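You operate a simulated robot arm through the tools that you are given. There is no shell and no other tool.

The job below is to be done with a simulated robot arm. You get a single attempt, and the scene is never put back.

## Task
Fill the vial at the filler to about its line, then close it with the grey stopper and yellow cap.
Fine: swing the spout over, fill, swing it clear; push stopper and cap home by hand. Where these are worked on the way, their far stop is far enough and under half their travel is too little: swing spout.

The check looks at the end state, three seconds after you hand in, the way a careful person would. Anything else that was tipped, shoved, dropped, spilled or broken makes it a failure. Lids that push on must go on centred and level and be pressed home; caps that screw on are set level and turned clockwise until they are tight.

## Robot
A 7-joint arm with a fingered hand, fixed in place. Base frame: the origin is on the floor under the middle of its stand, x ahead of it, y to its left, z up. Units: mm, rad, N and s.
With the tool pointing down near the work surface it reaches from about 360 to 700 mm from the base axis. Its first joint turns from -1.204 to 3.002 rad. Payload 3.2 kg.
The tool frame sits at the grasp point between the pads (the TCP): z along the fingers, y along the line on which they close. The tips reach 26 mm beyond it. The gripper opens to 88 mm; its body begins 30 mm behind the TCP. The gripper is a hand of 5 fingers: y runs from the thumb to the fingers, the wrist lies at [-16, -108, -172] in the tool frame, and closing takes about 1.5 s.
Orientation is told as [roll, pitch, yaw] about the base's x, y, z axes, in that order, counted from this pose: with the fingers straight down and the wrist toward the robot, the tool's x, y and z point along [0, 1, 0], [1, 0, 0] and [0, 0, -1] of the base frame.

## Interface
- The arm moves only by the tool arm_command. Its argument "increments" is text: rows parted by semicolons, each of 7 numbers parted by spaces: the turn, a rotation vector about the base's x, y, z in units of 120 degrees (1.0 is 120 degrees), then the shift along the base's x, y, z in units of 400 mm (1.0 is 400 mm), then the finger opening in mm, from 0 to 88. In form: rx ry rz x y z claw; .... A call has 1 to 20 rows; each row is the pose to reach, as a shift and turn from the pose commanded when the call began. A call with a number of a shift or a turn outside -1 to 1 is refused whole. A row lasts 0.2 s, in which the tool goes at most 50 mm and 0.15 rad; a call with a longer step from one row to the next is refused whole, and so is a gripper value outside its range. A pose out of reach is approached as far as the arm can. The call stops where the force on the tool passes 40 N (or 10 N more than at its start, if that is more) or the arm is blocked; 0.2 s more then pass. The fingers move at their own pace (about 72 mm/s each) and stop on an object; they squeeze with about 33 N. The grip force told is the motor's: it shows also when the fingers shut on nothing. Time passes only in rows, and 0.2 s behind the last, so rows that repeat a pose let the fingers close. It gives the time, the measured TCP pose, the force on the tool (base axes), the opening and the grip force at its end, in the units of the frame above (readings bear some noise), with the torque about the TCP (base axes, N m) and any sound that the robot's microphone picked up.
- Cameras (640 x 400 px; columns grow to the right, rows downward): "scene" is fixed at [50.1, -650.1, 1437.3]; the picture's right is [0.65, -0.76, 0.00], its down [-0.31, -0.26, -0.92] and it looks along [0.69, 0.60, -0.40] (base axes); focal length 375 px, centre (320, 200). "wrist" rides on the gripper at [67, -97, -117] in the tool frame; the picture's right is [-0.71, 0.33, -0.62], its down [-0.65, -0.65, 0.39] and it looks along [-0.28, 0.68, 0.68] (tool axes); focal length 234 px, centre (320, 200). There is no depth. A picture from a camera that has moved, and an enlarged one, comes with that camera's place and axes in the base frame and with its lens.
- snapshot(camera): a new picture of that camera. It takes no simulated time.
- move_column(by): slides the trunk up (or, below 0, down) by that many mm; the arm rides with it, the base frame stays. It gives what a move gives, with no picture.
- grasp_type(shape): the hand has 5 fingers and takes this shape, open, in about a second: jaw (thumb against the fingers, like two jaws); tri (thumb and two fingers); tip (a fingertip pinch); poke (one finger out to press); point (the index stretched); flat (the hand flat); cup (the hand cupped); fist (a fist). The gripper value then closes the fingers along that shape, each until it touches; the sizes above hold for jaw. It gives what a move gives, with no picture.
- inspect(camera, box): a new picture of the part [left, top, right, bottom] of that camera's present view, enlarged. It takes no simulated time.
- sign_off(): hands the job in; it is judged then, once.

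Nothing tells you positions but the pictures and the camera data. Unless the task says otherwise, let go and move clear before handing in.

The tools are called by a JSON object that holds its "op" and its "data". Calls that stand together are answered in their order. arm_command: Moves the arm, as the interface text tells. Its arguments: {"type":"object","properties":{"increments":{"type":"string"}},"required":["increments"]} The other tools are called the same way: move_column (by) moves the trunk up or down; grasp_type (shape) gives the hand a shape; snapshot (camera) takes a picture; inspect (camera, box) takes an enlarged picture of a part of a camera's view; sign_off () hands the job in.

At the start:

```text
t: 0.0
ee_pos: [398.3, -121.9, 1155.8]
ee_rot: [0.0, -0.001, 0.0]
ft_force: [0.4, 0.1, -0.4]
torque: [0.01, -0.01, 0.01]
opening: 88.1
gripper_force: 0.1
shape: jaw
trunk travel left (down, up): [-775.0, 65.0]
```

scene: 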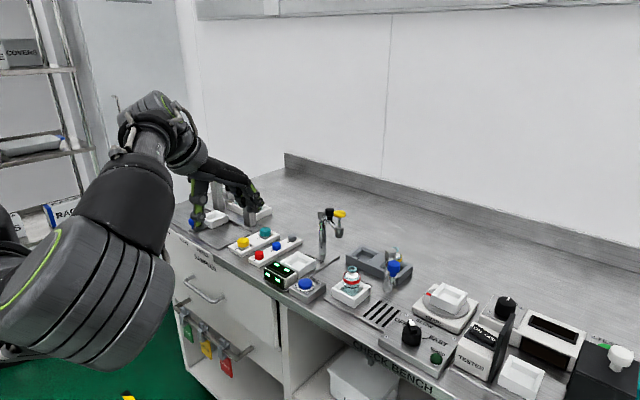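
wrist: 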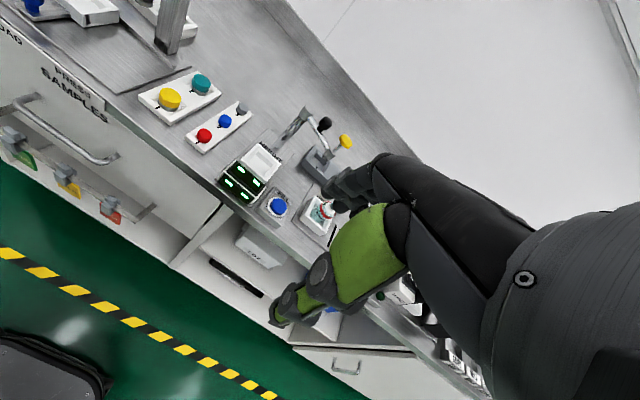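

I see a bench with caps, stoppers, a filler with a spout and some vials. I'll look closer at the parts before moving anything.

{"op": "inspect", "data": {"camera": "scene", "box": [220, 200, 420, 325]}}

{"op": "inspect", "data": {"camera": "wrist", "box": [120, 50, 380, 250]}}

{"op": "inspect", "data": {"camera": "scene", "box": [380, 270, 640, 400]}}

{"op": "inspect", "data": {"camera": "scene", "box": [170, 170, 290, 270]}}

```text
3.20 times, centred on (320, 262) of scene
camera zoom: at [50.1, -650.1, 1437.3], right [0.65, -0.76, 0.0], down [-0.31, -0.26, -0.92], along [0.69, 0.6, -0.4], focal length 1199 px, centre (320, 0)
```

zoom: 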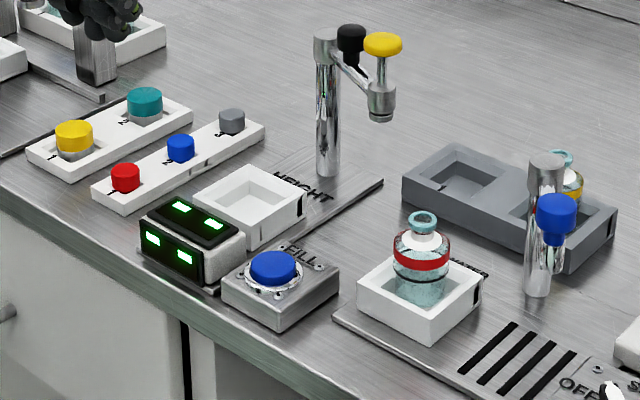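

```text
2.00 times, centred on (250, 150) of wrist
camera zoom: at [300.4, -56.3, 1273.0], right [0.33, -0.71, 0.62], down [-0.65, -0.65, -0.39], along [0.68, -0.28, -0.68], focal length 468 px, centre (460, 300)
```

zoom: 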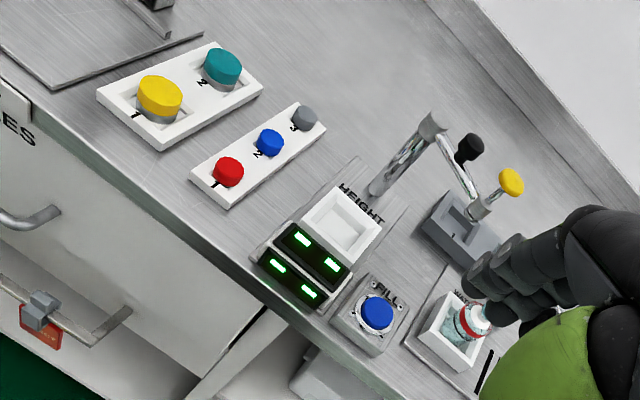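

```text
2.46 times, centred on (510, 335) of scene
camera zoom: at [50.1, -650.1, 1437.3], right [0.65, -0.76, 0.0], down [-0.31, -0.26, -0.92], along [0.69, 0.6, -0.4], focal length 923 px, centre (-148, -132)
```

zoom: 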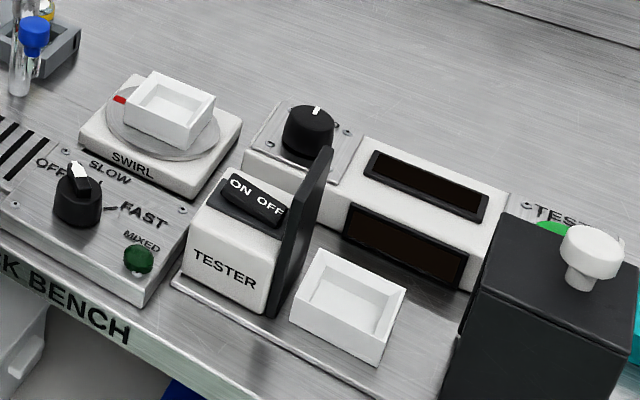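

```text
4.00 times, centred on (230, 220) of scene
camera zoom: at [50.1, -650.1, 1437.3], right [0.65, -0.76, 0.0], down [-0.31, -0.26, -0.92], along [0.69, 0.6, -0.4], focal length 1499 px, centre (680, 120)
```

zoom: 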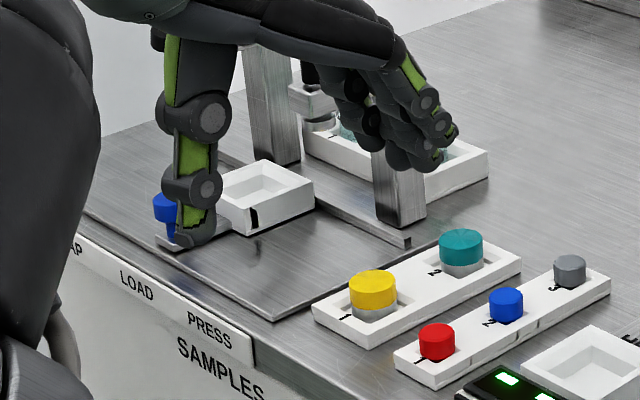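

The FILL button triangulates to about (584, -137, 896). Next I'll read the labels and sort out the stations with tighter views.

{"op": "inspect", "data": {"camera": "scene", "box": [330, 240, 420, 310]}}

{"op": "inspect", "data": {"camera": "scene", "box": [260, 200, 350, 300]}}

{"op": "inspect", "data": {"camera": "wrist", "box": [220, 90, 360, 240]}}

{"op": "inspect", "data": {"camera": "wrist", "box": [130, 60, 270, 160]}}

```text
5.71 times, centred on (375, 275) of scene
camera zoom: at [50.1, -650.1, 1437.3], right [0.65, -0.76, 0.0], down [-0.31, -0.26, -0.92], along [0.69, 0.6, -0.4], focal length 2142 px, centre (6, -229)
```

zoom: 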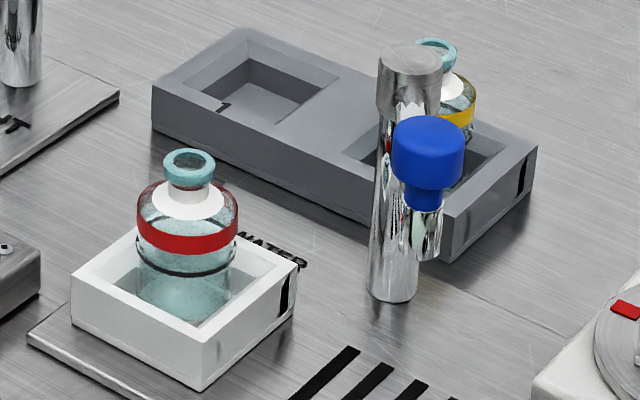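

```text
4.00 times, centred on (305, 250) of scene
camera zoom: at [50.1, -650.1, 1437.3], right [0.65, -0.76, 0.0], down [-0.31, -0.26, -0.92], along [0.69, 0.6, -0.4], focal length 1499 px, centre (380, 0)
```

zoom: 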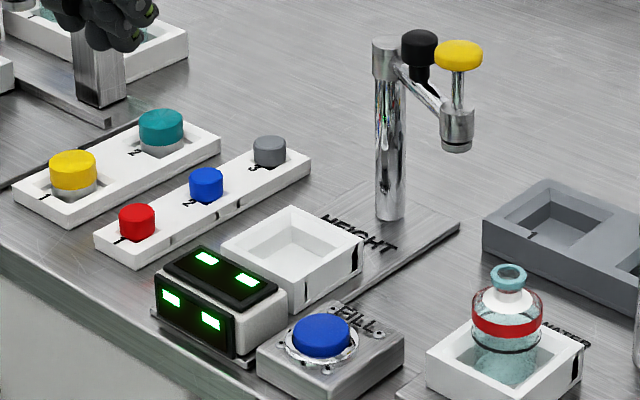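

```text
2.67 times, centred on (290, 165) of wrist
camera zoom: at [300.4, -56.3, 1273.0], right [0.33, -0.71, 0.62], down [-0.65, -0.65, -0.39], along [0.68, -0.28, -0.68], focal length 624 px, centre (400, 293)
```

zoom: 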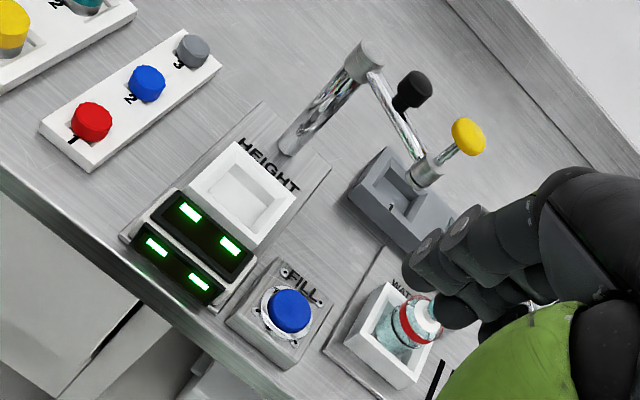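

```text
4.00 times, centred on (200, 110) of wrist
camera zoom: at [300.4, -56.3, 1273.0], right [0.33, -0.71, 0.62], down [-0.65, -0.65, -0.39], along [0.68, -0.28, -0.68], focal length 937 px, centre (800, 560)
```

zoom: 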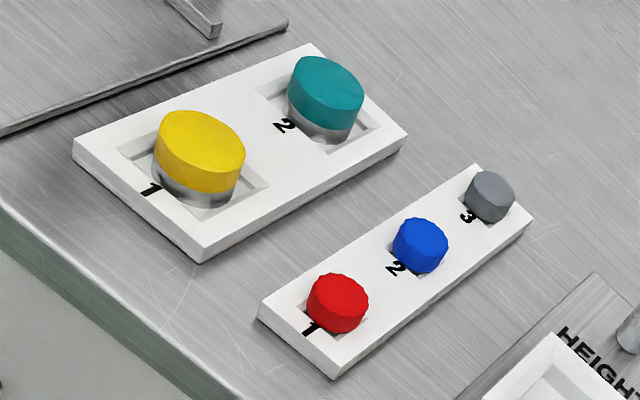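

The layout is now clear. The filler is the WATER station: vial near (648, -228), a spout post with a blue grip near (725, -281), and the FILL button beside it. The grey stopper is near (733, 53) and the yellow cap near (615, 135). I'll move the hand in front of the bench, sideways, for a clearer wrist view of the filler.

{"op": "arm_command", "data": {"increments": "0 0 0 0 -0.075 -0.05 88; 0 0 0 0 -0.15 -0.10 88; 0 0 0 0 -0.225 -0.15 88; 0 0 0 0 -0.3 -0.2 88; 0 0 0 0 -0.375 -0.25 88; 0 0 0 0 -0.375 -0.25 88"}}

{"op": "snapshot", "data": {"camera": "wrist"}}

{"op": "snapshot", "data": {"camera": "scene"}}

```text
t: 1.4
ee_pos: [396.5, -273.0, 1055.6]
ee_rot: [0.001, 0.001, 0.002]
ft_force: [1.2, -0.1, 0.4]
torque: [-0.01, 0.0, 0.0]
opening: 87.8
gripper_force: 0.1
shape: jaw
trunk travel left (down, up): [-775.0, 65.0]
```

```text
taken
camera wrist: at [299.9, -206.5, 1173.6], right [0.33, -0.71, 0.62], down [-0.65, -0.65, -0.39], along [0.68, -0.28, -0.68], focal length 234 px, centre (320, 200)
```

wrist: 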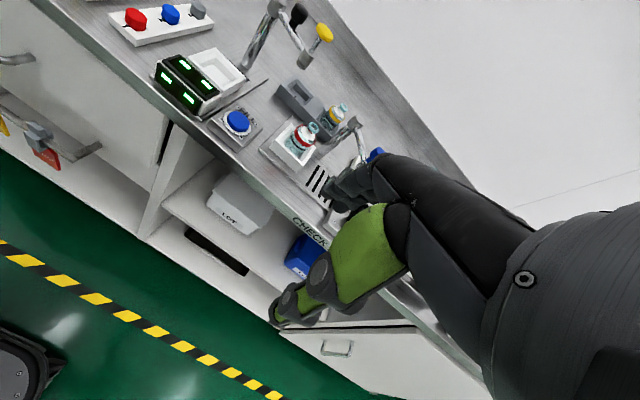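

```text
taken
```

scene: 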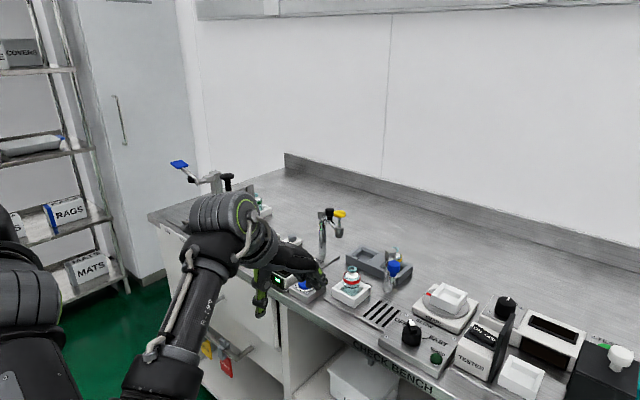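

The vial, line and spout are partly visible now. I'll enlarge that part of the wrist view.

{"op": "inspect", "data": {"camera": "wrist", "box": [250, 70, 390, 200]}}

{"op": "inspect", "data": {"camera": "wrist", "box": [150, 0, 350, 140]}}

{"op": "inspect", "data": {"camera": "scene", "box": [150, 150, 280, 240]}}

```text
3.08 times, centred on (320, 135) of wrist
camera zoom: at [299.9, -206.5, 1173.6], right [0.33, -0.71, 0.62], down [-0.65, -0.65, -0.39], along [0.68, -0.28, -0.68], focal length 720 px, centre (320, 400)
```

zoom: 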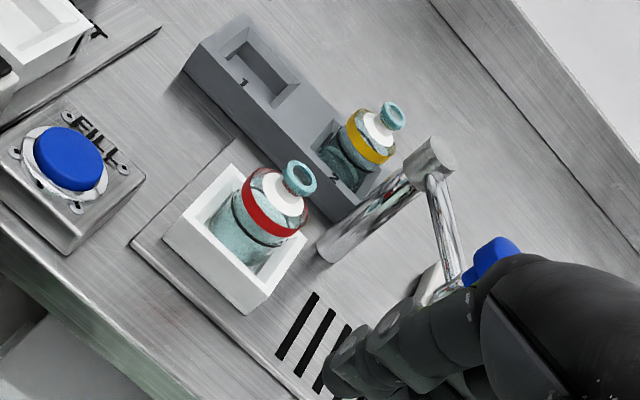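

```text
2.86 times, centred on (250, 70) of wrist
camera zoom: at [299.9, -206.5, 1173.6], right [0.33, -0.71, 0.62], down [-0.65, -0.65, -0.39], along [0.68, -0.28, -0.68], focal length 669 px, centre (520, 571)
```

zoom: 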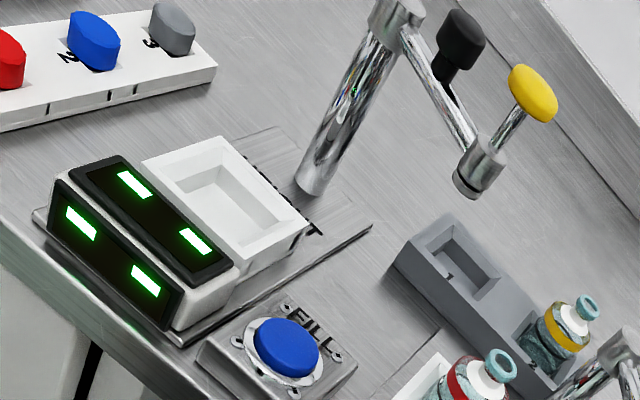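

```text
4.44 times, centred on (215, 195) of scene
camera zoom: at [50.1, -650.1, 1437.3], right [0.65, -0.76, 0.0], down [-0.31, -0.26, -0.92], along [0.69, 0.6, -0.4], focal length 1666 px, centre (787, 222)
```

zoom: 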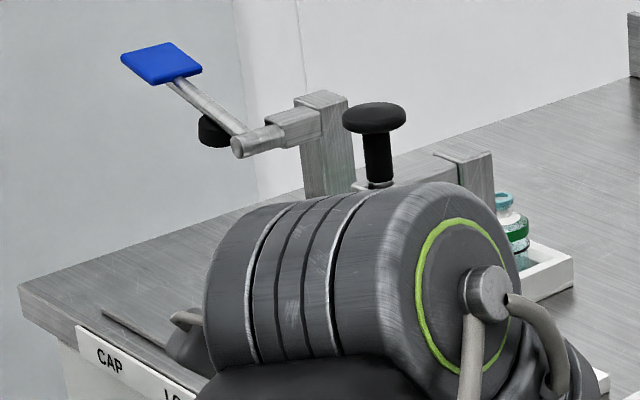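

The blue grip is at about (648, -333, 995) and the post at about (721, -283). The vial mouth is at about (643, -230, 948). I'll try the poke shape here in free space to see where the finger lies.

{"op": "grasp_type", "data": {"shape": "poke"}}

{"op": "snapshot", "data": {"camera": "wrist"}}

{"op": "inspect", "data": {"camera": "scene", "box": [180, 180, 360, 340]}}

```text
t: 2.3
ee_pos: [397.3, -271.9, 1056.4]
ee_rot: [0.002, 0.001, 0.001]
ft_force: [-0.3, 0.0, -0.1]
torque: [0.03, 0.01, 0.0]
opening: 0.3
gripper_force: 0.0
shape: poke
trunk travel left (down, up): [-775.0, 65.0]
```

```text
taken
camera wrist: at [299.8, -206.5, 1173.9], right [0.33, -0.71, 0.62], down [-0.65, -0.65, -0.39], along [0.68, -0.28, -0.68], focal length 234 px, centre (320, 200)
```

wrist: 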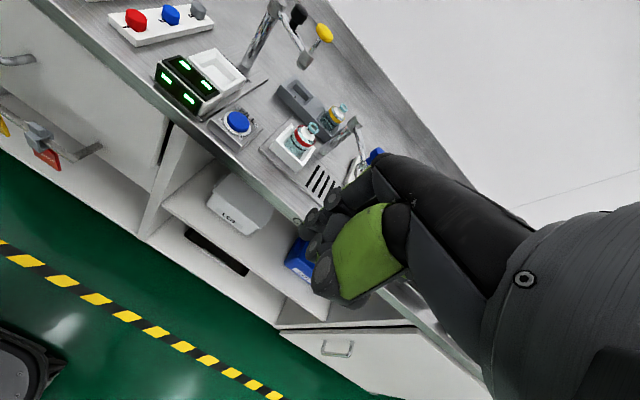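

```text
2.50 times, centred on (270, 260) of scene
camera zoom: at [50.1, -650.1, 1437.3], right [0.65, -0.76, 0.0], down [-0.31, -0.26, -0.92], along [0.69, 0.6, -0.4], focal length 937 px, centre (445, 50)
```

zoom: 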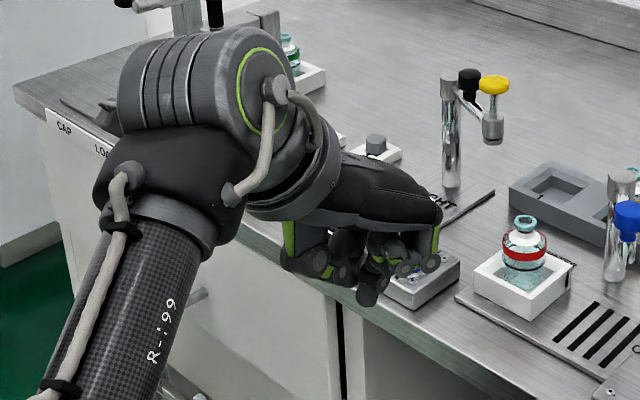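

I'll zoom in on the poke hand to find the extended finger.

{"op": "inspect", "data": {"camera": "scene", "box": [250, 230, 330, 290]}}

{"op": "inspect", "data": {"camera": "wrist", "box": [270, 130, 450, 310]}}

```text
6.67 times, centred on (290, 260) of scene
camera zoom: at [50.1, -650.1, 1437.3], right [0.65, -0.76, 0.0], down [-0.31, -0.26, -0.92], along [0.69, 0.6, -0.4], focal length 2499 px, centre (520, -200)
```

zoom: 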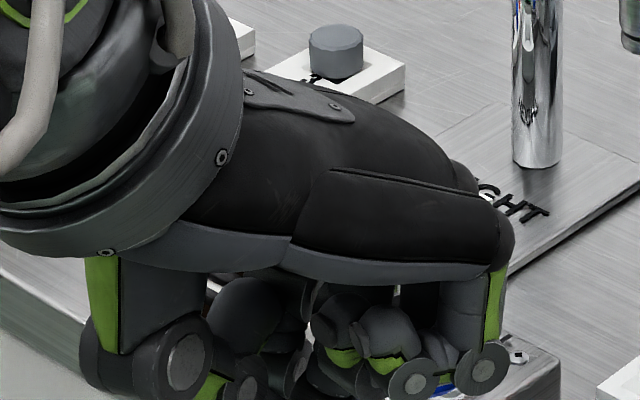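

```text
2.22 times, centred on (360, 220) of wrist
camera zoom: at [299.8, -206.5, 1173.9], right [0.33, -0.71, 0.62], down [-0.65, -0.65, -0.39], along [0.68, -0.28, -0.68], focal length 520 px, centre (231, 156)
```

zoom: 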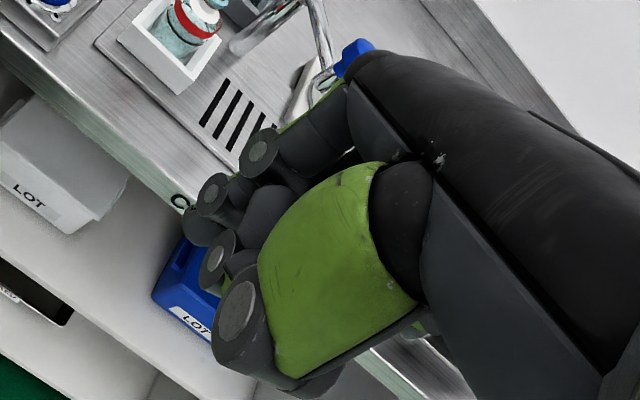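

The fingers fold from a horizontal palm and the scene camera can't see their tips. I'll roll the hand in free space to bring them into view.

{"op": "arm_command", "data": {"increments": "-0.07 0 0 0 0 0.02 0; -0.14 0 0 0 0 0.04 0; -0.21 0 0 0 0 0.06 0; -0.28 0 0 0 0 0.08 0; -0.35 0 0 0 0 0.1 0; -0.42 0 0 0 0 0.12 0; -0.49 0 0 0 0 0.14 0; -0.49 0 0 0 0 0.14 0"}}

{"op": "inspect", "data": {"camera": "scene", "box": [170, 130, 330, 280]}}

{"op": "snapshot", "data": {"camera": "wrist"}}

```text
t: 4.1
ee_pos: [397.0, -272.2, 1110.7]
ee_rot: [-1.029, 0.0, -0.002]
ft_force: [-1.3, -0.7, 0.5]
torque: [0.02, -0.03, 0.03]
opening: 0.1
gripper_force: 32.8
shape: jaw
trunk travel left (down, up): [-775.0, 65.0]
```

```text
2.67 times, centred on (250, 205) of scene
camera zoom: at [50.1, -650.1, 1437.3], right [0.65, -0.76, 0.0], down [-0.31, -0.26, -0.92], along [0.69, 0.6, -0.4], focal length 1000 px, centre (507, 187)
```

zoom: 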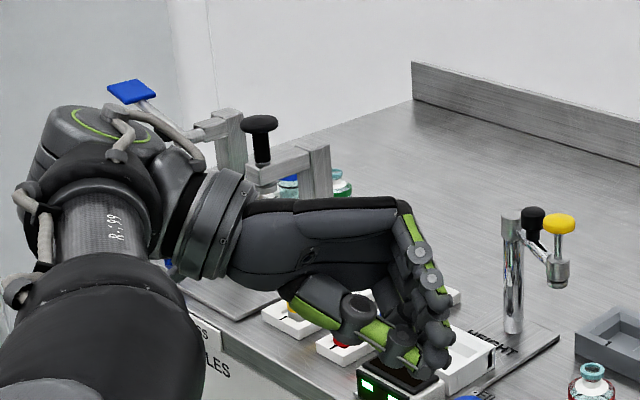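

```text
taken
camera wrist: at [300.6, -138.5, 1115.1], right [0.33, 0.17, 0.93], down [-0.65, -0.67, 0.35], along [0.68, -0.73, -0.11], focal length 234 px, centre (320, 200)
```

wrist: 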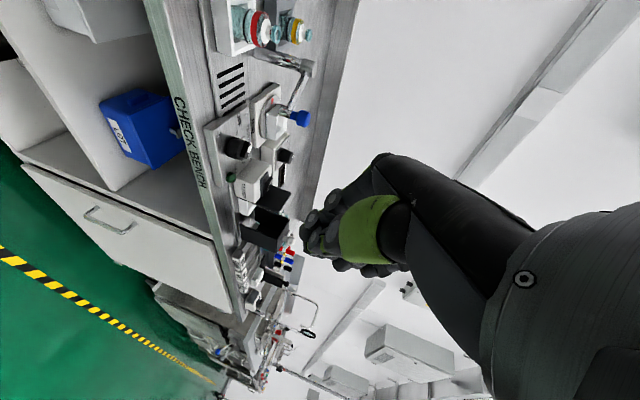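

The closed jaw is visible and makes a usable pusher. I noticed that commanding a claw value returned the hand to jaw. I'll level the hand again, open it, and then test reach towards the spout.

{"op": "arm_command", "data": {"increments": "0.07 0 0 0 0 0 70; 0.14 0 0 0 0 0 70; 0.21 0 0 0 0 0 70; 0.28 0 0 0 0 0 70; 0.35 0 0 0 0 0 70; 0.42 0 0 0 0 0 70; 0.4914 0 0 0 0 0 70; 0.4914 0 0 0 0 0 70"}}

```text
t: 5.9
ee_pos: [398.2, -270.7, 1111.7]
ee_rot: [0.005, -0.002, 0.001]
ft_force: [0.1, -0.2, -0.8]
torque: [0.01, -0.03, -0.01]
opening: 66.3
gripper_force: 0.0
shape: jaw
trunk travel left (down, up): [-775.0, 65.0]
```

Level again. Next I'll yaw the hand about -55° and move towards the spout at a safe height to test reach.

{"op": "arm_command", "data": {"increments": "0 0 -0.066 0.05 -0.0125 0 70; 0 0 -0.132 0.1 -0.025 0 70; 0 0 -0.198 0.15 -0.0375 0 70; 0 0 -0.264 0.2 -0.05 0 70; 0 0 -0.33 0.25 -0.0625 0 70; 0 0 -0.396 0.3 -0.075 0 70; 0 0 -0.458 0.35 -0.0875 0 70; 0 0 -0.458 0.4 -0.1 0 70; 0 0 -0.458 0.4 -0.1 0 70"}}

{"op": "snapshot", "data": {"camera": "wrist"}}

{"op": "snapshot", "data": {"camera": "scene"}}

```text
t: 7.9
ee_pos: [557.9, -311.9, 1111.2]
ee_rot: [0.004, -0.001, -0.961]
ft_force: [0.0, -0.2, 0.3]
torque: [0.03, 0.02, -0.02]
opening: 66.2
gripper_force: 0.1
shape: jaw
trunk travel left (down, up): [-775.0, 65.0]
```

```text
taken
camera wrist: at [557.1, -195.1, 1228.9], right [-0.39, -0.68, 0.62], down [-0.91, 0.17, -0.39], along [0.16, -0.72, -0.68], focal length 234 px, centre (320, 200)
```

wrist: 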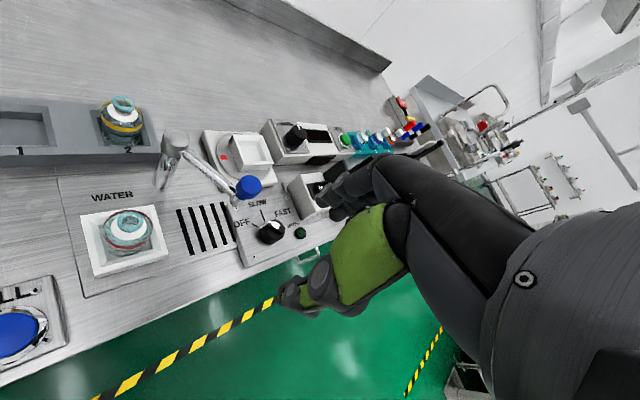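

```text
taken
```

scene: 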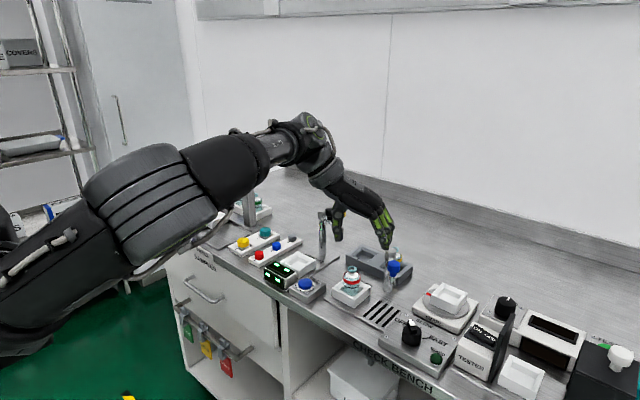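

The reach is fine so far and the knob projects to about (648, -335). I'll position above the knob with the fingers straddling it and check before lowering.

{"op": "arm_command", "data": {"increments": "0 0 0 0.075 -0.02 -0.03 70; 0 0 0 0.15 -0.04 -0.06 70; 0 0 0 0.225 -0.06 -0.1 70; 0 0 0 0.225 -0.06 -0.125 70; 0 0 0 0.225 -0.06 -0.125 70"}}

{"op": "snapshot", "data": {"camera": "wrist"}}

{"op": "inspect", "data": {"camera": "scene", "box": [300, 160, 460, 320]}}

```text
t: 9.1
ee_pos: [648.6, -336.0, 1059.5]
ee_rot: [0.004, -0.001, -0.96]
ft_force: [0.0, -0.4, -0.8]
torque: [0.01, 0.0, -0.01]
opening: 66.2
gripper_force: 0.0
shape: jaw
trunk travel left (down, up): [-775.0, 65.0]
```

```text
taken
camera wrist: at [647.1, -219.0, 1178.5], right [-0.39, -0.68, 0.62], down [-0.91, 0.16, -0.39], along [0.16, -0.72, -0.68], focal length 234 px, centre (320, 200)
```

wrist: 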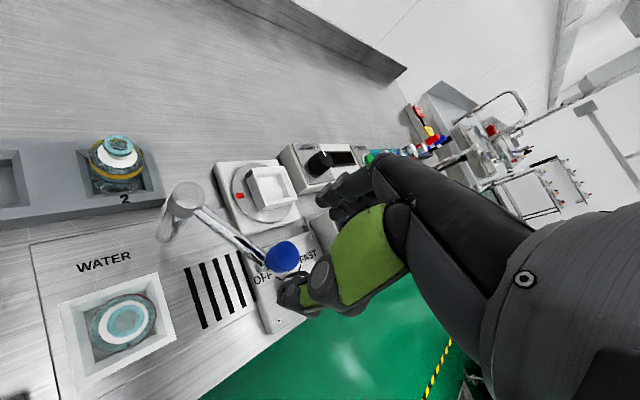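

```text
2.50 times, centred on (380, 240) of scene
camera zoom: at [50.1, -650.1, 1437.3], right [0.65, -0.76, 0.0], down [-0.31, -0.26, -0.92], along [0.69, 0.6, -0.4], focal length 937 px, centre (170, 100)
```

zoom: 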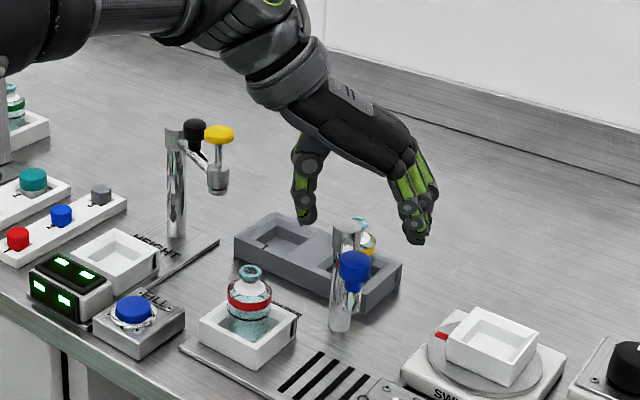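

The fingers straddle the knob and the arm reaches. I'll lower straight down to knob level.

{"op": "arm_command", "data": {"increments": "0 0 0 0 0 -0.05 70; 0 0 0 0 0 -0.1 70; 0 0 0 0 0 -0.14 70; 0 0 0 0 0 -0.165 70; 0 0 0 0 0 -0.165 70"}}

{"op": "snapshot", "data": {"camera": "wrist"}}

{"op": "inspect", "data": {"camera": "scene", "box": [320, 200, 440, 300]}}

```text
t: 10.3
ee_pos: [646.6, -336.0, 994.1]
ee_rot: [0.003, 0.0, -0.961]
ft_force: [-0.4, -0.5, 0.7]
torque: [0.0, -0.03, 0.0]
opening: 66.4
gripper_force: 0.1
shape: jaw
trunk travel left (down, up): [-775.0, 65.0]
```

```text
taken
camera wrist: at [645.9, -218.5, 1112.4], right [-0.39, -0.68, 0.62], down [-0.91, 0.16, -0.39], along [0.16, -0.72, -0.68], focal length 234 px, centre (320, 200)
```

wrist: 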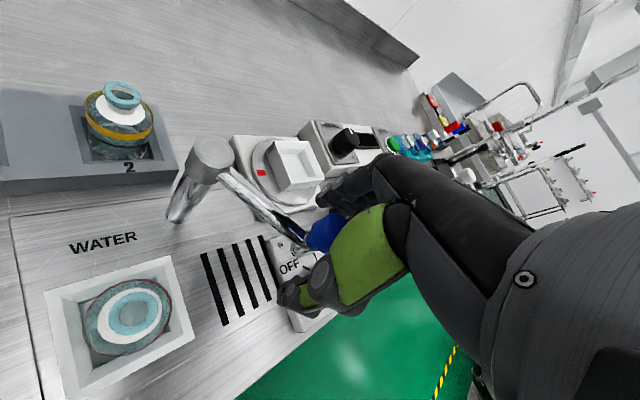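

```text
4.00 times, centred on (380, 250) of scene
camera zoom: at [50.1, -650.1, 1437.3], right [0.65, -0.76, 0.0], down [-0.31, -0.26, -0.92], along [0.69, 0.6, -0.4], focal length 1499 px, centre (80, 0)
```

zoom: 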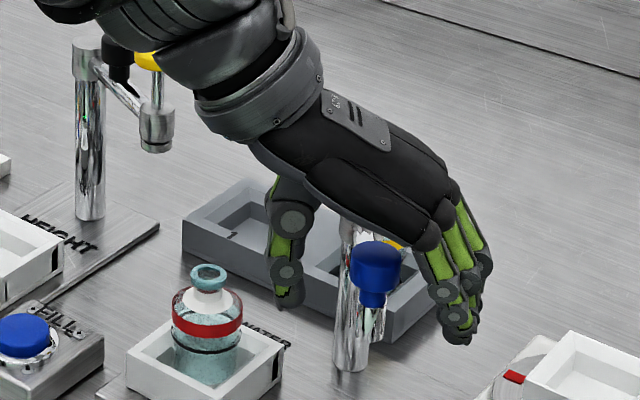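

The knob sits between the thumb and fingers. I'll narrow the opening around it and swing the first half of the arc towards the vial.

{"op": "arm_command", "data": {"increments": "0 0 0 0 0 0 36; 0 0 0 0 0 0 36; 0 0 -0.0243 -0.01875 0.0325 0 36; 0 0 -0.0486 -0.0275 0.0535 0 36; 0 0 -0.073 -0.0335 0.0755 0 36; 0 0 -0.097 -0.0375 0.098 0 36; 0 0 -0.1215 -0.03875 0.12075 0 36; 0 0 -0.1215 -0.03875 0.12075 0 36"}}

{"op": "snapshot", "data": {"camera": "wrist"}}

{"op": "inspect", "data": {"camera": "scene", "box": [320, 200, 440, 300]}}

```text
t: 12.1
ee_pos: [632.3, -287.7, 996.4]
ee_rot: [0.003, -0.001, -1.215]
ft_force: [0.1, -1.1, -0.8]
torque: [0.0, 0.01, -0.03]
opening: 34.7
gripper_force: 0.1
shape: tri
trunk travel left (down, up): [-775.0, 65.0]
```

```text
taken
camera wrist: at [660.0, -175.0, 1113.5], right [-0.55, -0.56, 0.62], down [-0.84, 0.39, -0.39], along [-0.02, -0.73, -0.68], focal length 234 px, centre (320, 200)
```

wrist: 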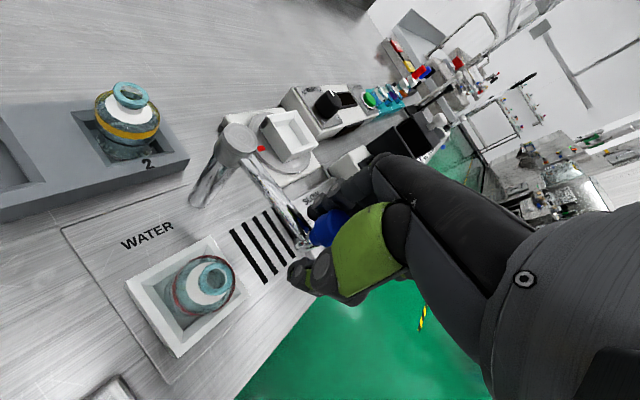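

```text
4.00 times, centred on (380, 250) of scene
camera zoom: at [50.1, -650.1, 1437.3], right [0.65, -0.76, 0.0], down [-0.31, -0.26, -0.92], along [0.69, 0.6, -0.4], focal length 1499 px, centre (80, 0)
```

zoom: 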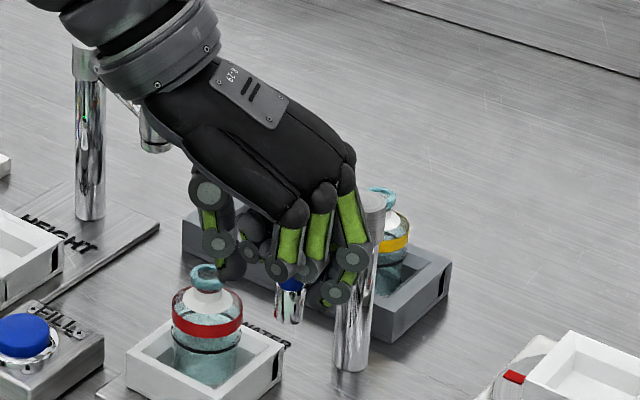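

The spout follows the hand. I'll continue along the arc, slightly raised so the thumb clears the vial mouth.

{"op": "arm_command", "data": {"increments": "0 0 -0.0243 0.001 0.02275 0.006 36; 0 0 -0.0486 0.004 0.0455 0.01 36; 0 0 -0.073 0.00975 0.0675 0.01 36; 0 0 -0.097 0.0175 0.089 0.01 36; 0 0 -0.097 0.0175 0.089 0.01 36"}}

{"op": "snapshot", "data": {"camera": "wrist"}}

{"op": "inspect", "data": {"camera": "scene", "box": [320, 200, 440, 300]}}

```text
t: 13.3
ee_pos: [639.6, -253.2, 1001.7]
ee_rot: [0.003, -0.001, -1.418]
ft_force: [0.0, 0.3, -0.9]
torque: [-0.02, -0.02, 0.05]
opening: 34.5
gripper_force: 0.0
shape: tri
trunk travel left (down, up): [-775.0, 65.0]
```

```text
taken
camera wrist: at [690.4, -147.5, 1118.0], right [-0.65, -0.44, 0.62], down [-0.74, 0.55, -0.39], along [-0.17, -0.71, -0.68], focal length 234 px, centre (320, 200)
```

wrist: 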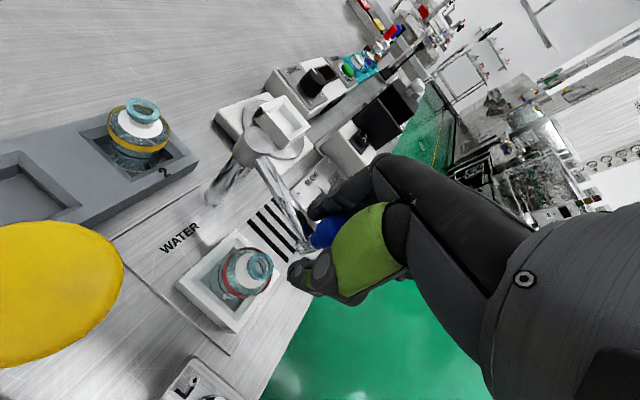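

```text
4.00 times, centred on (380, 250) of scene
camera zoom: at [50.1, -650.1, 1437.3], right [0.65, -0.76, 0.0], down [-0.31, -0.26, -0.92], along [0.69, 0.6, -0.4], focal length 1499 px, centre (80, 0)
```

zoom: 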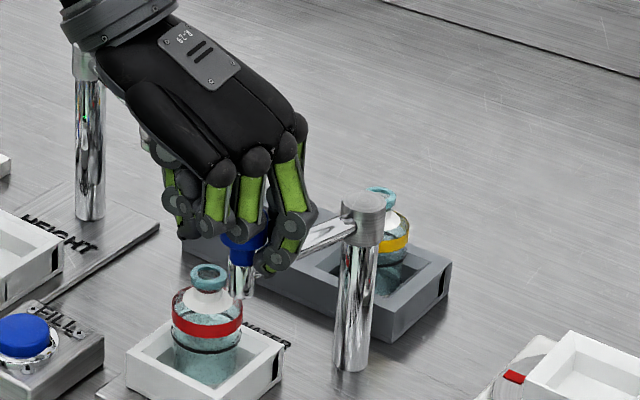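

The wrist camera shows the yellow HEIGHT plunger close to the hand, at about (700, -148, 1041). For the last stretch I'll ease the yaw back to keep clear of it.

{"op": "arm_command", "data": {"increments": "0 0 0.03 0.01 0.02 0 36; 0 0 0.06 0.022 0.0395 0 36; 0 0 0.09 0.029 0.049 0 36; 0 0 0.09 0.029 0.049 0 36"}}

{"op": "snapshot", "data": {"camera": "wrist"}}

{"op": "inspect", "data": {"camera": "scene", "box": [320, 200, 440, 300]}}

```text
t: 14.3
ee_pos: [650.4, -232.8, 1000.9]
ee_rot: [0.004, 0.0, -1.229]
ft_force: [0.0, 0.1, -0.6]
torque: [0.03, 0.0, 0.03]
opening: 34.8
gripper_force: 0.0
shape: tri
trunk travel left (down, up): [-775.0, 65.0]
```

```text
taken
camera wrist: at [680.9, -120.2, 1118.3], right [-0.56, -0.55, 0.62], down [-0.83, 0.4, -0.39], along [-0.03, -0.73, -0.68], focal length 234 px, centre (320, 200)
```

wrist: 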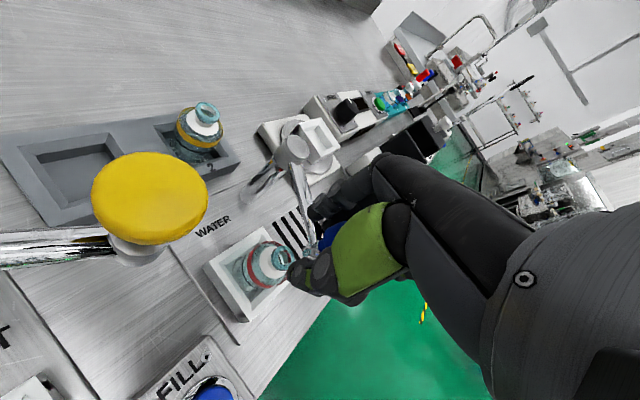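

```text
4.00 times, centred on (380, 250) of scene
camera zoom: at [50.1, -650.1, 1437.3], right [0.65, -0.76, 0.0], down [-0.31, -0.26, -0.92], along [0.69, 0.6, -0.4], focal length 1499 px, centre (80, 0)
```

zoom: 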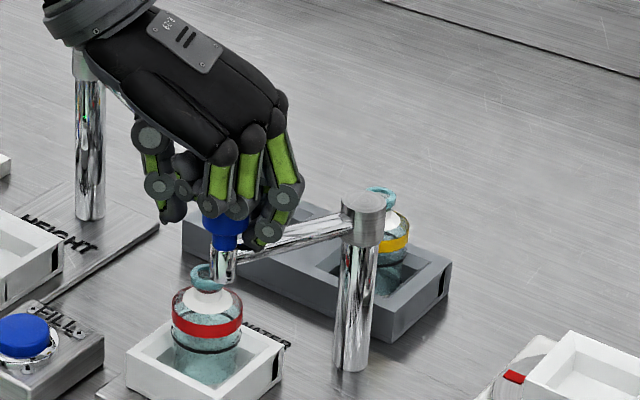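

The nozzle is close but not yet over the mouth, so I'll push a little further along the arc and watch the force.

{"op": "arm_command", "data": {"increments": "0 0 0 0.008 0.014 0 36; 0 0 0 0.017 0.027 0 36; 0 0 0 0.027 0.039 0 36; 0 0 0 0.027 0.039 0 36"}}

{"op": "snapshot", "data": {"camera": "wrist"}}

{"op": "inspect", "data": {"camera": "scene", "box": [320, 200, 440, 300]}}

```text
t: 15.3
ee_pos: [659.0, -218.4, 1001.4]
ee_rot: [0.004, -0.003, -1.231]
ft_force: [-2.0, -1.6, 3.1]
torque: [-0.14, 0.04, -0.05]
opening: 35.2
gripper_force: 0.0
shape: tri
trunk travel left (down, up): [-775.0, 65.0]
```

```text
taken
camera wrist: at [690.0, -105.0, 1118.7], right [-0.56, -0.55, 0.62], down [-0.83, 0.4, -0.39], along [-0.03, -0.73, -0.68], focal length 234 px, centre (320, 200)
```

wrist: 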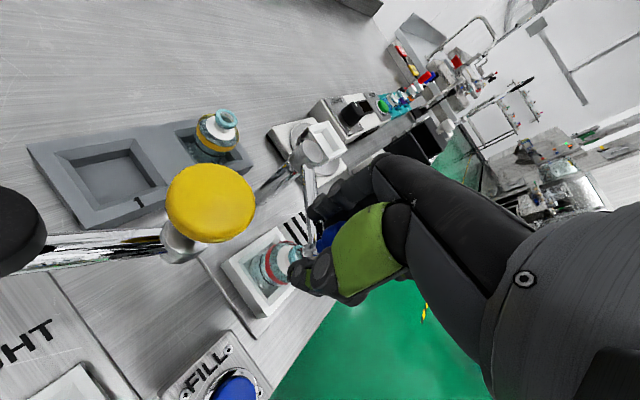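

```text
4.00 times, centred on (380, 250) of scene
camera zoom: at [50.1, -650.1, 1437.3], right [0.65, -0.76, 0.0], down [-0.31, -0.26, -0.92], along [0.69, 0.6, -0.4], focal length 1499 px, centre (80, 0)
```

zoom: 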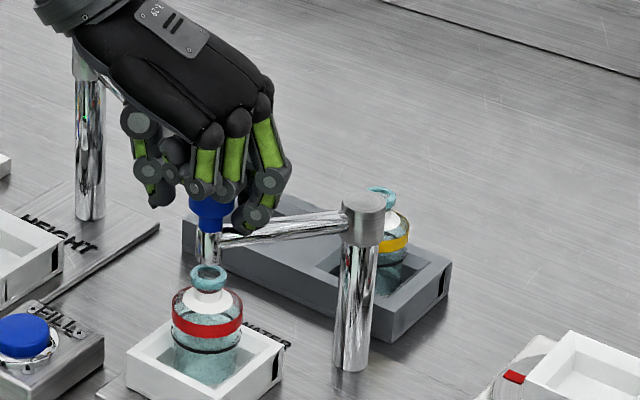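

The nozzle now looks to be over the mouth. I'll nudge a little more to check whether this is the far stop.

{"op": "arm_command", "data": {"increments": "0 0 0 0.005 0.008 0 36; 0 0 0 0.01 0.015 0 36; 0 0 0 0.01 0.015 0 36"}}

{"op": "inspect", "data": {"camera": "scene", "box": [335, 225, 415, 285]}}

{"op": "inspect", "data": {"camera": "wrist", "box": [220, 150, 380, 310]}}

```text
t: 16.1
ee_pos: [663.9, -213.7, 1001.5]
ee_rot: [0.006, -0.004, -1.227]
ft_force: [-1.0, -2.2, 11.0]
torque: [-0.37, 0.01, -0.04]
opening: 35.7
gripper_force: 0.1
shape: tri
trunk travel left (down, up): [-775.0, 65.0]
```

```text
6.67 times, centred on (375, 255) of scene
camera zoom: at [50.1, -650.1, 1437.3], right [0.65, -0.76, 0.0], down [-0.31, -0.26, -0.92], along [0.69, 0.6, -0.4], focal length 2499 px, centre (-47, -167)
```

zoom: 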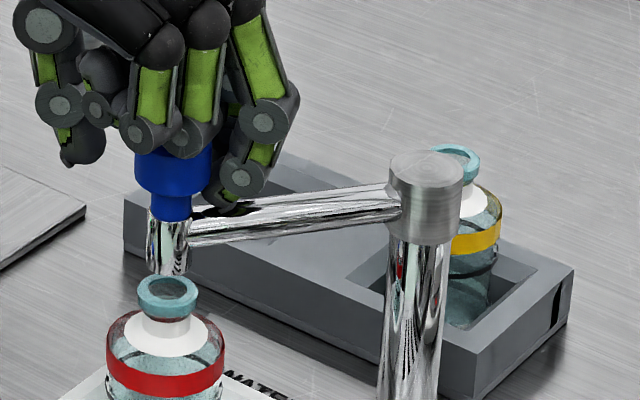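

```text
2.50 times, centred on (300, 230) of wrist
camera zoom: at [693.6, -98.4, 1119.5], right [-0.56, -0.55, 0.62], down [-0.83, 0.4, -0.39], along [-0.03, -0.73, -0.68], focal length 585 px, centre (370, 125)
```

zoom: 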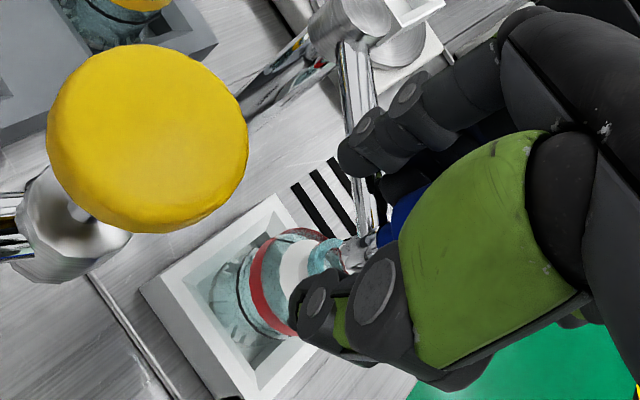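

The nozzle lines up above the mouth, but a fingertip is now resting on the spout arm. I'll lift gently, open, and rise clear without dragging the spout.

{"op": "arm_command", "data": {"increments": "0 0 0 0 0 0.015 36; 0 0 0 0 0 0.03 36; 0 0 0 0 0 0.03 55; 0 0 0 0 0 0.06 55; 0 0 0 0 0 0.12 55; 0 0 0 0 0 0.2 55; 0 0 0 0 0 0.2 55"}}

{"op": "inspect", "data": {"camera": "scene", "box": [335, 225, 415, 285]}}

{"op": "snapshot", "data": {"camera": "wrist"}}

```text
t: 17.7
ee_pos: [664.6, -211.2, 1081.0]
ee_rot: [0.003, 0.002, -1.23]
ft_force: [-0.1, -0.4, -0.6]
torque: [0.03, 0.0, -0.01]
opening: 51.7
gripper_force: 0.1
shape: jaw
trunk travel left (down, up): [-775.0, 65.0]
```

```text
6.67 times, centred on (375, 255) of scene
camera zoom: at [50.1, -650.1, 1437.3], right [0.65, -0.76, 0.0], down [-0.31, -0.26, -0.92], along [0.69, 0.6, -0.4], focal length 2499 px, centre (-47, -167)
```

zoom: 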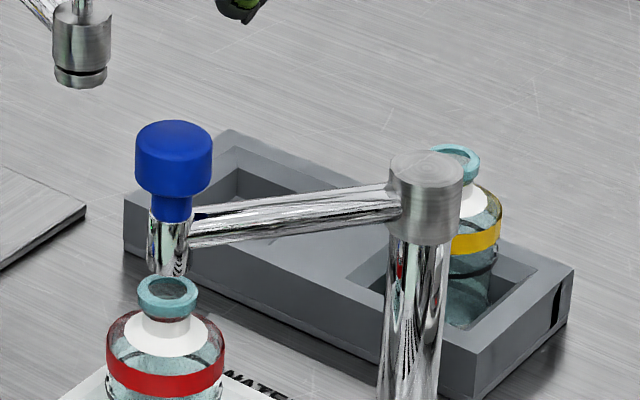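

```text
taken
camera wrist: at [695.0, -97.9, 1198.4], right [-0.56, -0.55, 0.62], down [-0.83, 0.4, -0.39], along [-0.03, -0.73, -0.68], focal length 234 px, centre (320, 200)
```

wrist: 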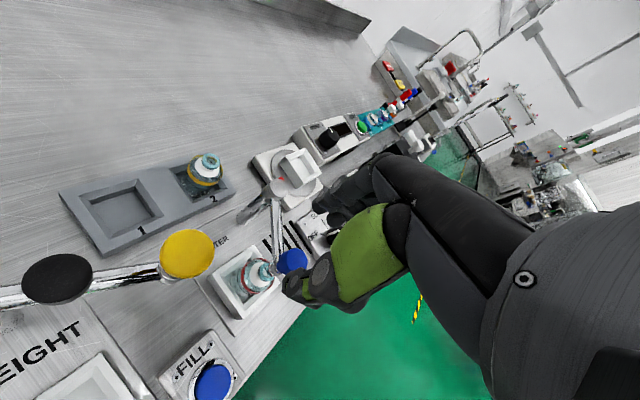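

The spout stayed over the vial. I'll take a closer look at the nozzle alignment from the wrist.

{"op": "inspect", "data": {"camera": "wrist", "box": [200, 220, 320, 340]}}

{"op": "inspect", "data": {"camera": "scene", "box": [335, 250, 371, 300]}}

```text
3.33 times, centred on (260, 280) of wrist
camera zoom: at [695.0, -97.9, 1198.4], right [-0.56, -0.55, 0.62], down [-0.83, 0.4, -0.39], along [-0.03, -0.73, -0.68], focal length 781 px, centre (520, -67)
```

zoom: 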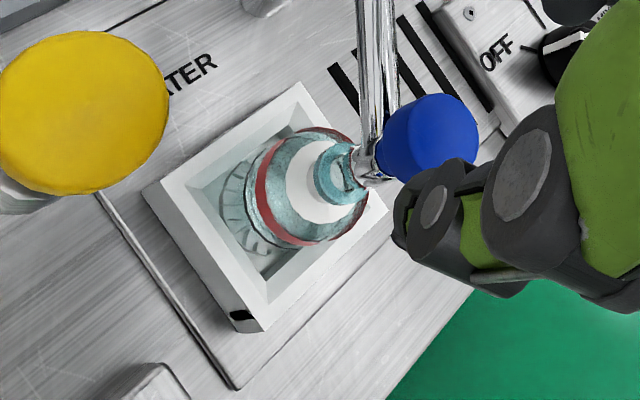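

```text
8.00 times, centred on (353, 275) of scene
camera zoom: at [50.1, -650.1, 1437.3], right [0.65, -0.76, 0.0], down [-0.31, -0.26, -0.92], along [0.69, 0.6, -0.4], focal length 2998 px, centre (56, -400)
```

zoom: 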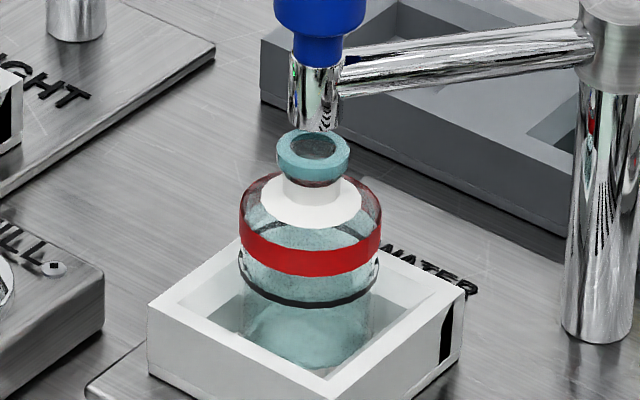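

The nozzle sits over the mouth, and the black ring below the red band is the fill line. Next I'll move the hand back above the FILL button.

{"op": "arm_command", "data": {"increments": "0 0 0.066 -0.04 0.02 0 55; 0 0 0.132 -0.08 0.04 0 55; 0 0 0.198 -0.12 0.06 0 55; 0 0 0.264 -0.16 0.08 0 55; 0 0 0.33 -0.19 0.1 0 55; 0 0 0.396 -0.21 0.115 0 55; 0 0 0.462 -0.23 0.13 0 55; 0 0 0.528 -0.25 0.145 0 55; 0 0 0.587 -0.26 0.1525 0 55; 0 0 0.587 -0.26 0.1525 0 55"}}

{"op": "grasp_type", "data": {"shape": "poke"}}

{"op": "inspect", "data": {"camera": "scene", "box": [240, 160, 400, 310]}}

{"op": "snapshot", "data": {"camera": "wrist"}}

```text
t: 19.9
ee_pos: [710.7, -153.8, 1116.2]
ee_rot: [0.004, 0.0, 0.002]
ft_force: [-0.3, 0.6, -0.6]
torque: [0.03, -0.01, 0.0]
opening: 52.0
gripper_force: 0.1
shape: jaw
out of reach, approached as far as the arm can: row 1, 2, 3, 4, 5, 6, 7, 8, 9, 10
trunk travel left (down, up): [-775.0, 65.0]
```

```text
t: 20.8
ee_pos: [712.1, -154.7, 1117.4]
ee_rot: [0.002, 0.001, 0.0]
ft_force: [-0.3, 0.6, -0.7]
torque: [0.0, -0.02, 0.0]
opening: 0.0
gripper_force: 0.1
shape: poke
trunk travel left (down, up): [-775.0, 65.0]
```

```text
2.67 times, centred on (320, 235) of scene
camera zoom: at [50.1, -650.1, 1437.3], right [0.65, -0.76, 0.0], down [-0.31, -0.26, -0.92], along [0.69, 0.6, -0.4], focal length 1000 px, centre (320, 107)
```

zoom: 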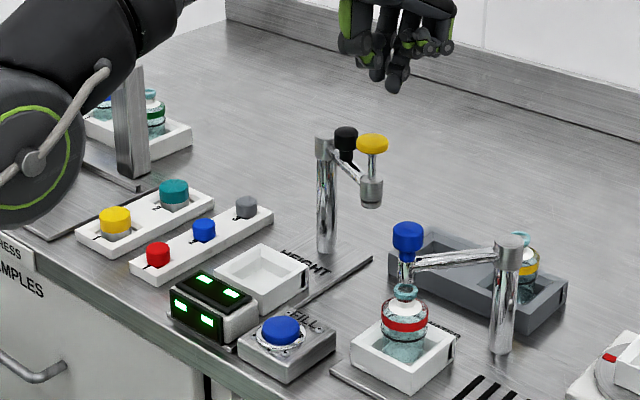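

```text
taken
camera wrist: at [614.8, -89.0, 1234.6], right [0.33, -0.71, 0.62], down [-0.65, -0.65, -0.39], along [0.68, -0.28, -0.68], focal length 234 px, centre (320, 200)
```

wrist: 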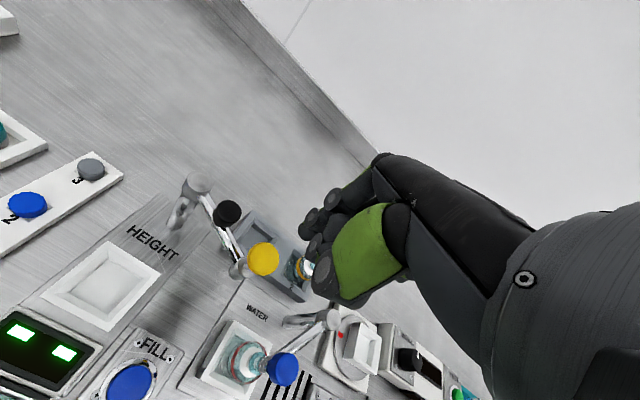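

The arm could not follow that path and ended near (711, -154, 1116) instead of retracting, though nothing looks disturbed. I'll check the full scene before moving again.

{"op": "snapshot", "data": {"camera": "scene"}}

{"op": "inspect", "data": {"camera": "scene", "box": [300, 120, 380, 200]}}

```text
taken
```

scene: 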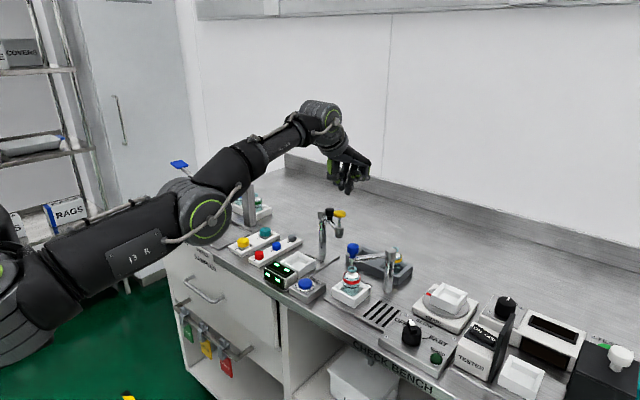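

```text
5.00 times, centred on (340, 160) of scene
camera zoom: at [50.1, -650.1, 1437.3], right [0.65, -0.76, 0.0], down [-0.31, -0.26, -0.92], along [0.69, 0.6, -0.4], focal length 1874 px, centre (220, 400)
```

zoom: 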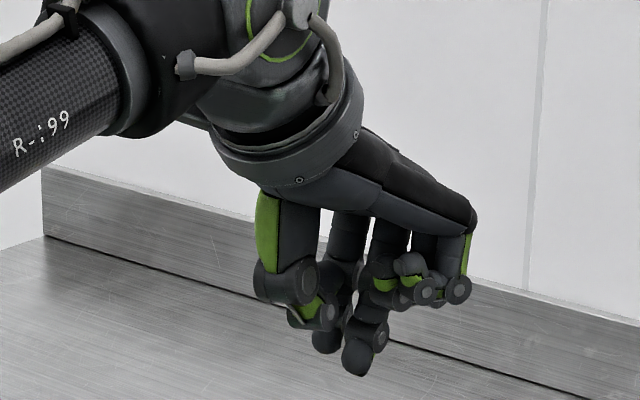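

I'll send one zero-motion row to learn what pose the controller holds now.

{"op": "arm_command", "data": {"increments": "0 0 0 0 0 0 88"}}

{"op": "snapshot", "data": {"camera": "scene"}}

```text
t: 21.2
ee_pos: [711.5, -154.7, 1116.2]
ee_rot: [0.005, 0.0, 0.001]
ft_force: [-0.7, 0.5, 0.8]
torque: [0.01, 0.02, 0.0]
opening: 0.0
gripper_force: 0.0
shape: poke
trunk travel left (down, up): [-775.0, 65.0]
```

```text
taken
```

scene: 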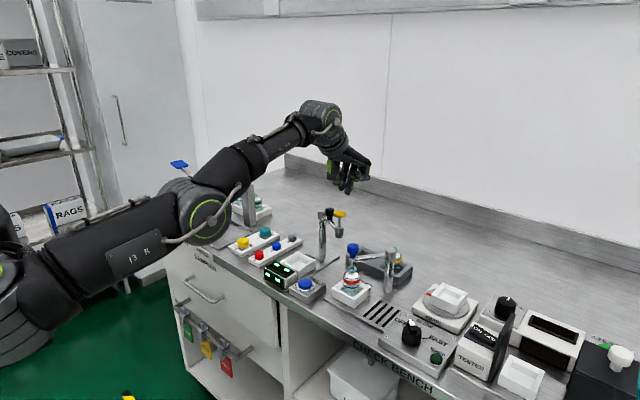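

The commanded pose is the current one, and claw 88 keeps the poke shape. I'll try small retracting steps.

{"op": "arm_command", "data": {"increments": "0 0 0 -0.05 0 0 88; 0 0 0 -0.1 0 0 88"}}

```text
t: 21.8
ee_pos: [708.1, -156.3, 1127.4]
ee_rot: [0.002, 0.0, 0.001]
ft_force: [-0.1, 0.3, 0.1]
torque: [0.01, -0.02, 0.0]
opening: 0.2
gripper_force: 0.0
shape: poke
out of reach, approached as far as the arm can: row 1, 2
trunk travel left (down, up): [-775.0, 65.0]
```

The arm resists retracting at this height, probably a wrist or elbow limit from the low elbow. I'll raise the trunk so the arm works lower relative to its shoulder, then try again.

{"op": "move_column", "data": {"by": 60}}

{"op": "snapshot", "data": {"camera": "scene"}}

```text
t: 22.8
ee_pos: [708.6, -157.6, 1187.0]
ee_rot: [0.004, 0.002, 0.0]
ft_force: [0.4, 0.1, 0.5]
torque: [0.03, -0.04, -0.02]
opening: 0.1
gripper_force: 0.0
shape: poke
trunk travel left (down, up): [-835.0, 5.0]
```

```text
taken
```

scene: 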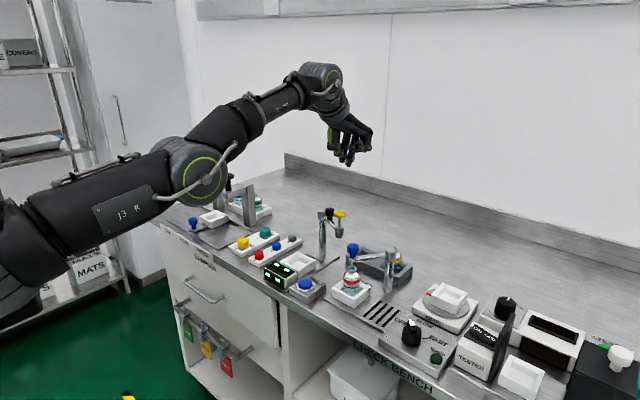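

Now I'll try stepping back and down together.

{"op": "arm_command", "data": {"increments": "0 0 0 -0.03 -0.02 -0.05 88; 0 0 0 -0.06 -0.04 -0.1 88"}}

```text
t: 23.4
ee_pos: [715.9, -176.1, 1152.3]
ee_rot: [0.003, 0.005, 0.002]
ft_force: [0.2, 0.1, -0.2]
torque: [-0.01, 0.01, -0.02]
opening: 0.0
gripper_force: 0.1
shape: poke
out of reach, approached as far as the arm can: row 1, 2
trunk travel left (down, up): [-835.0, 5.0]
```

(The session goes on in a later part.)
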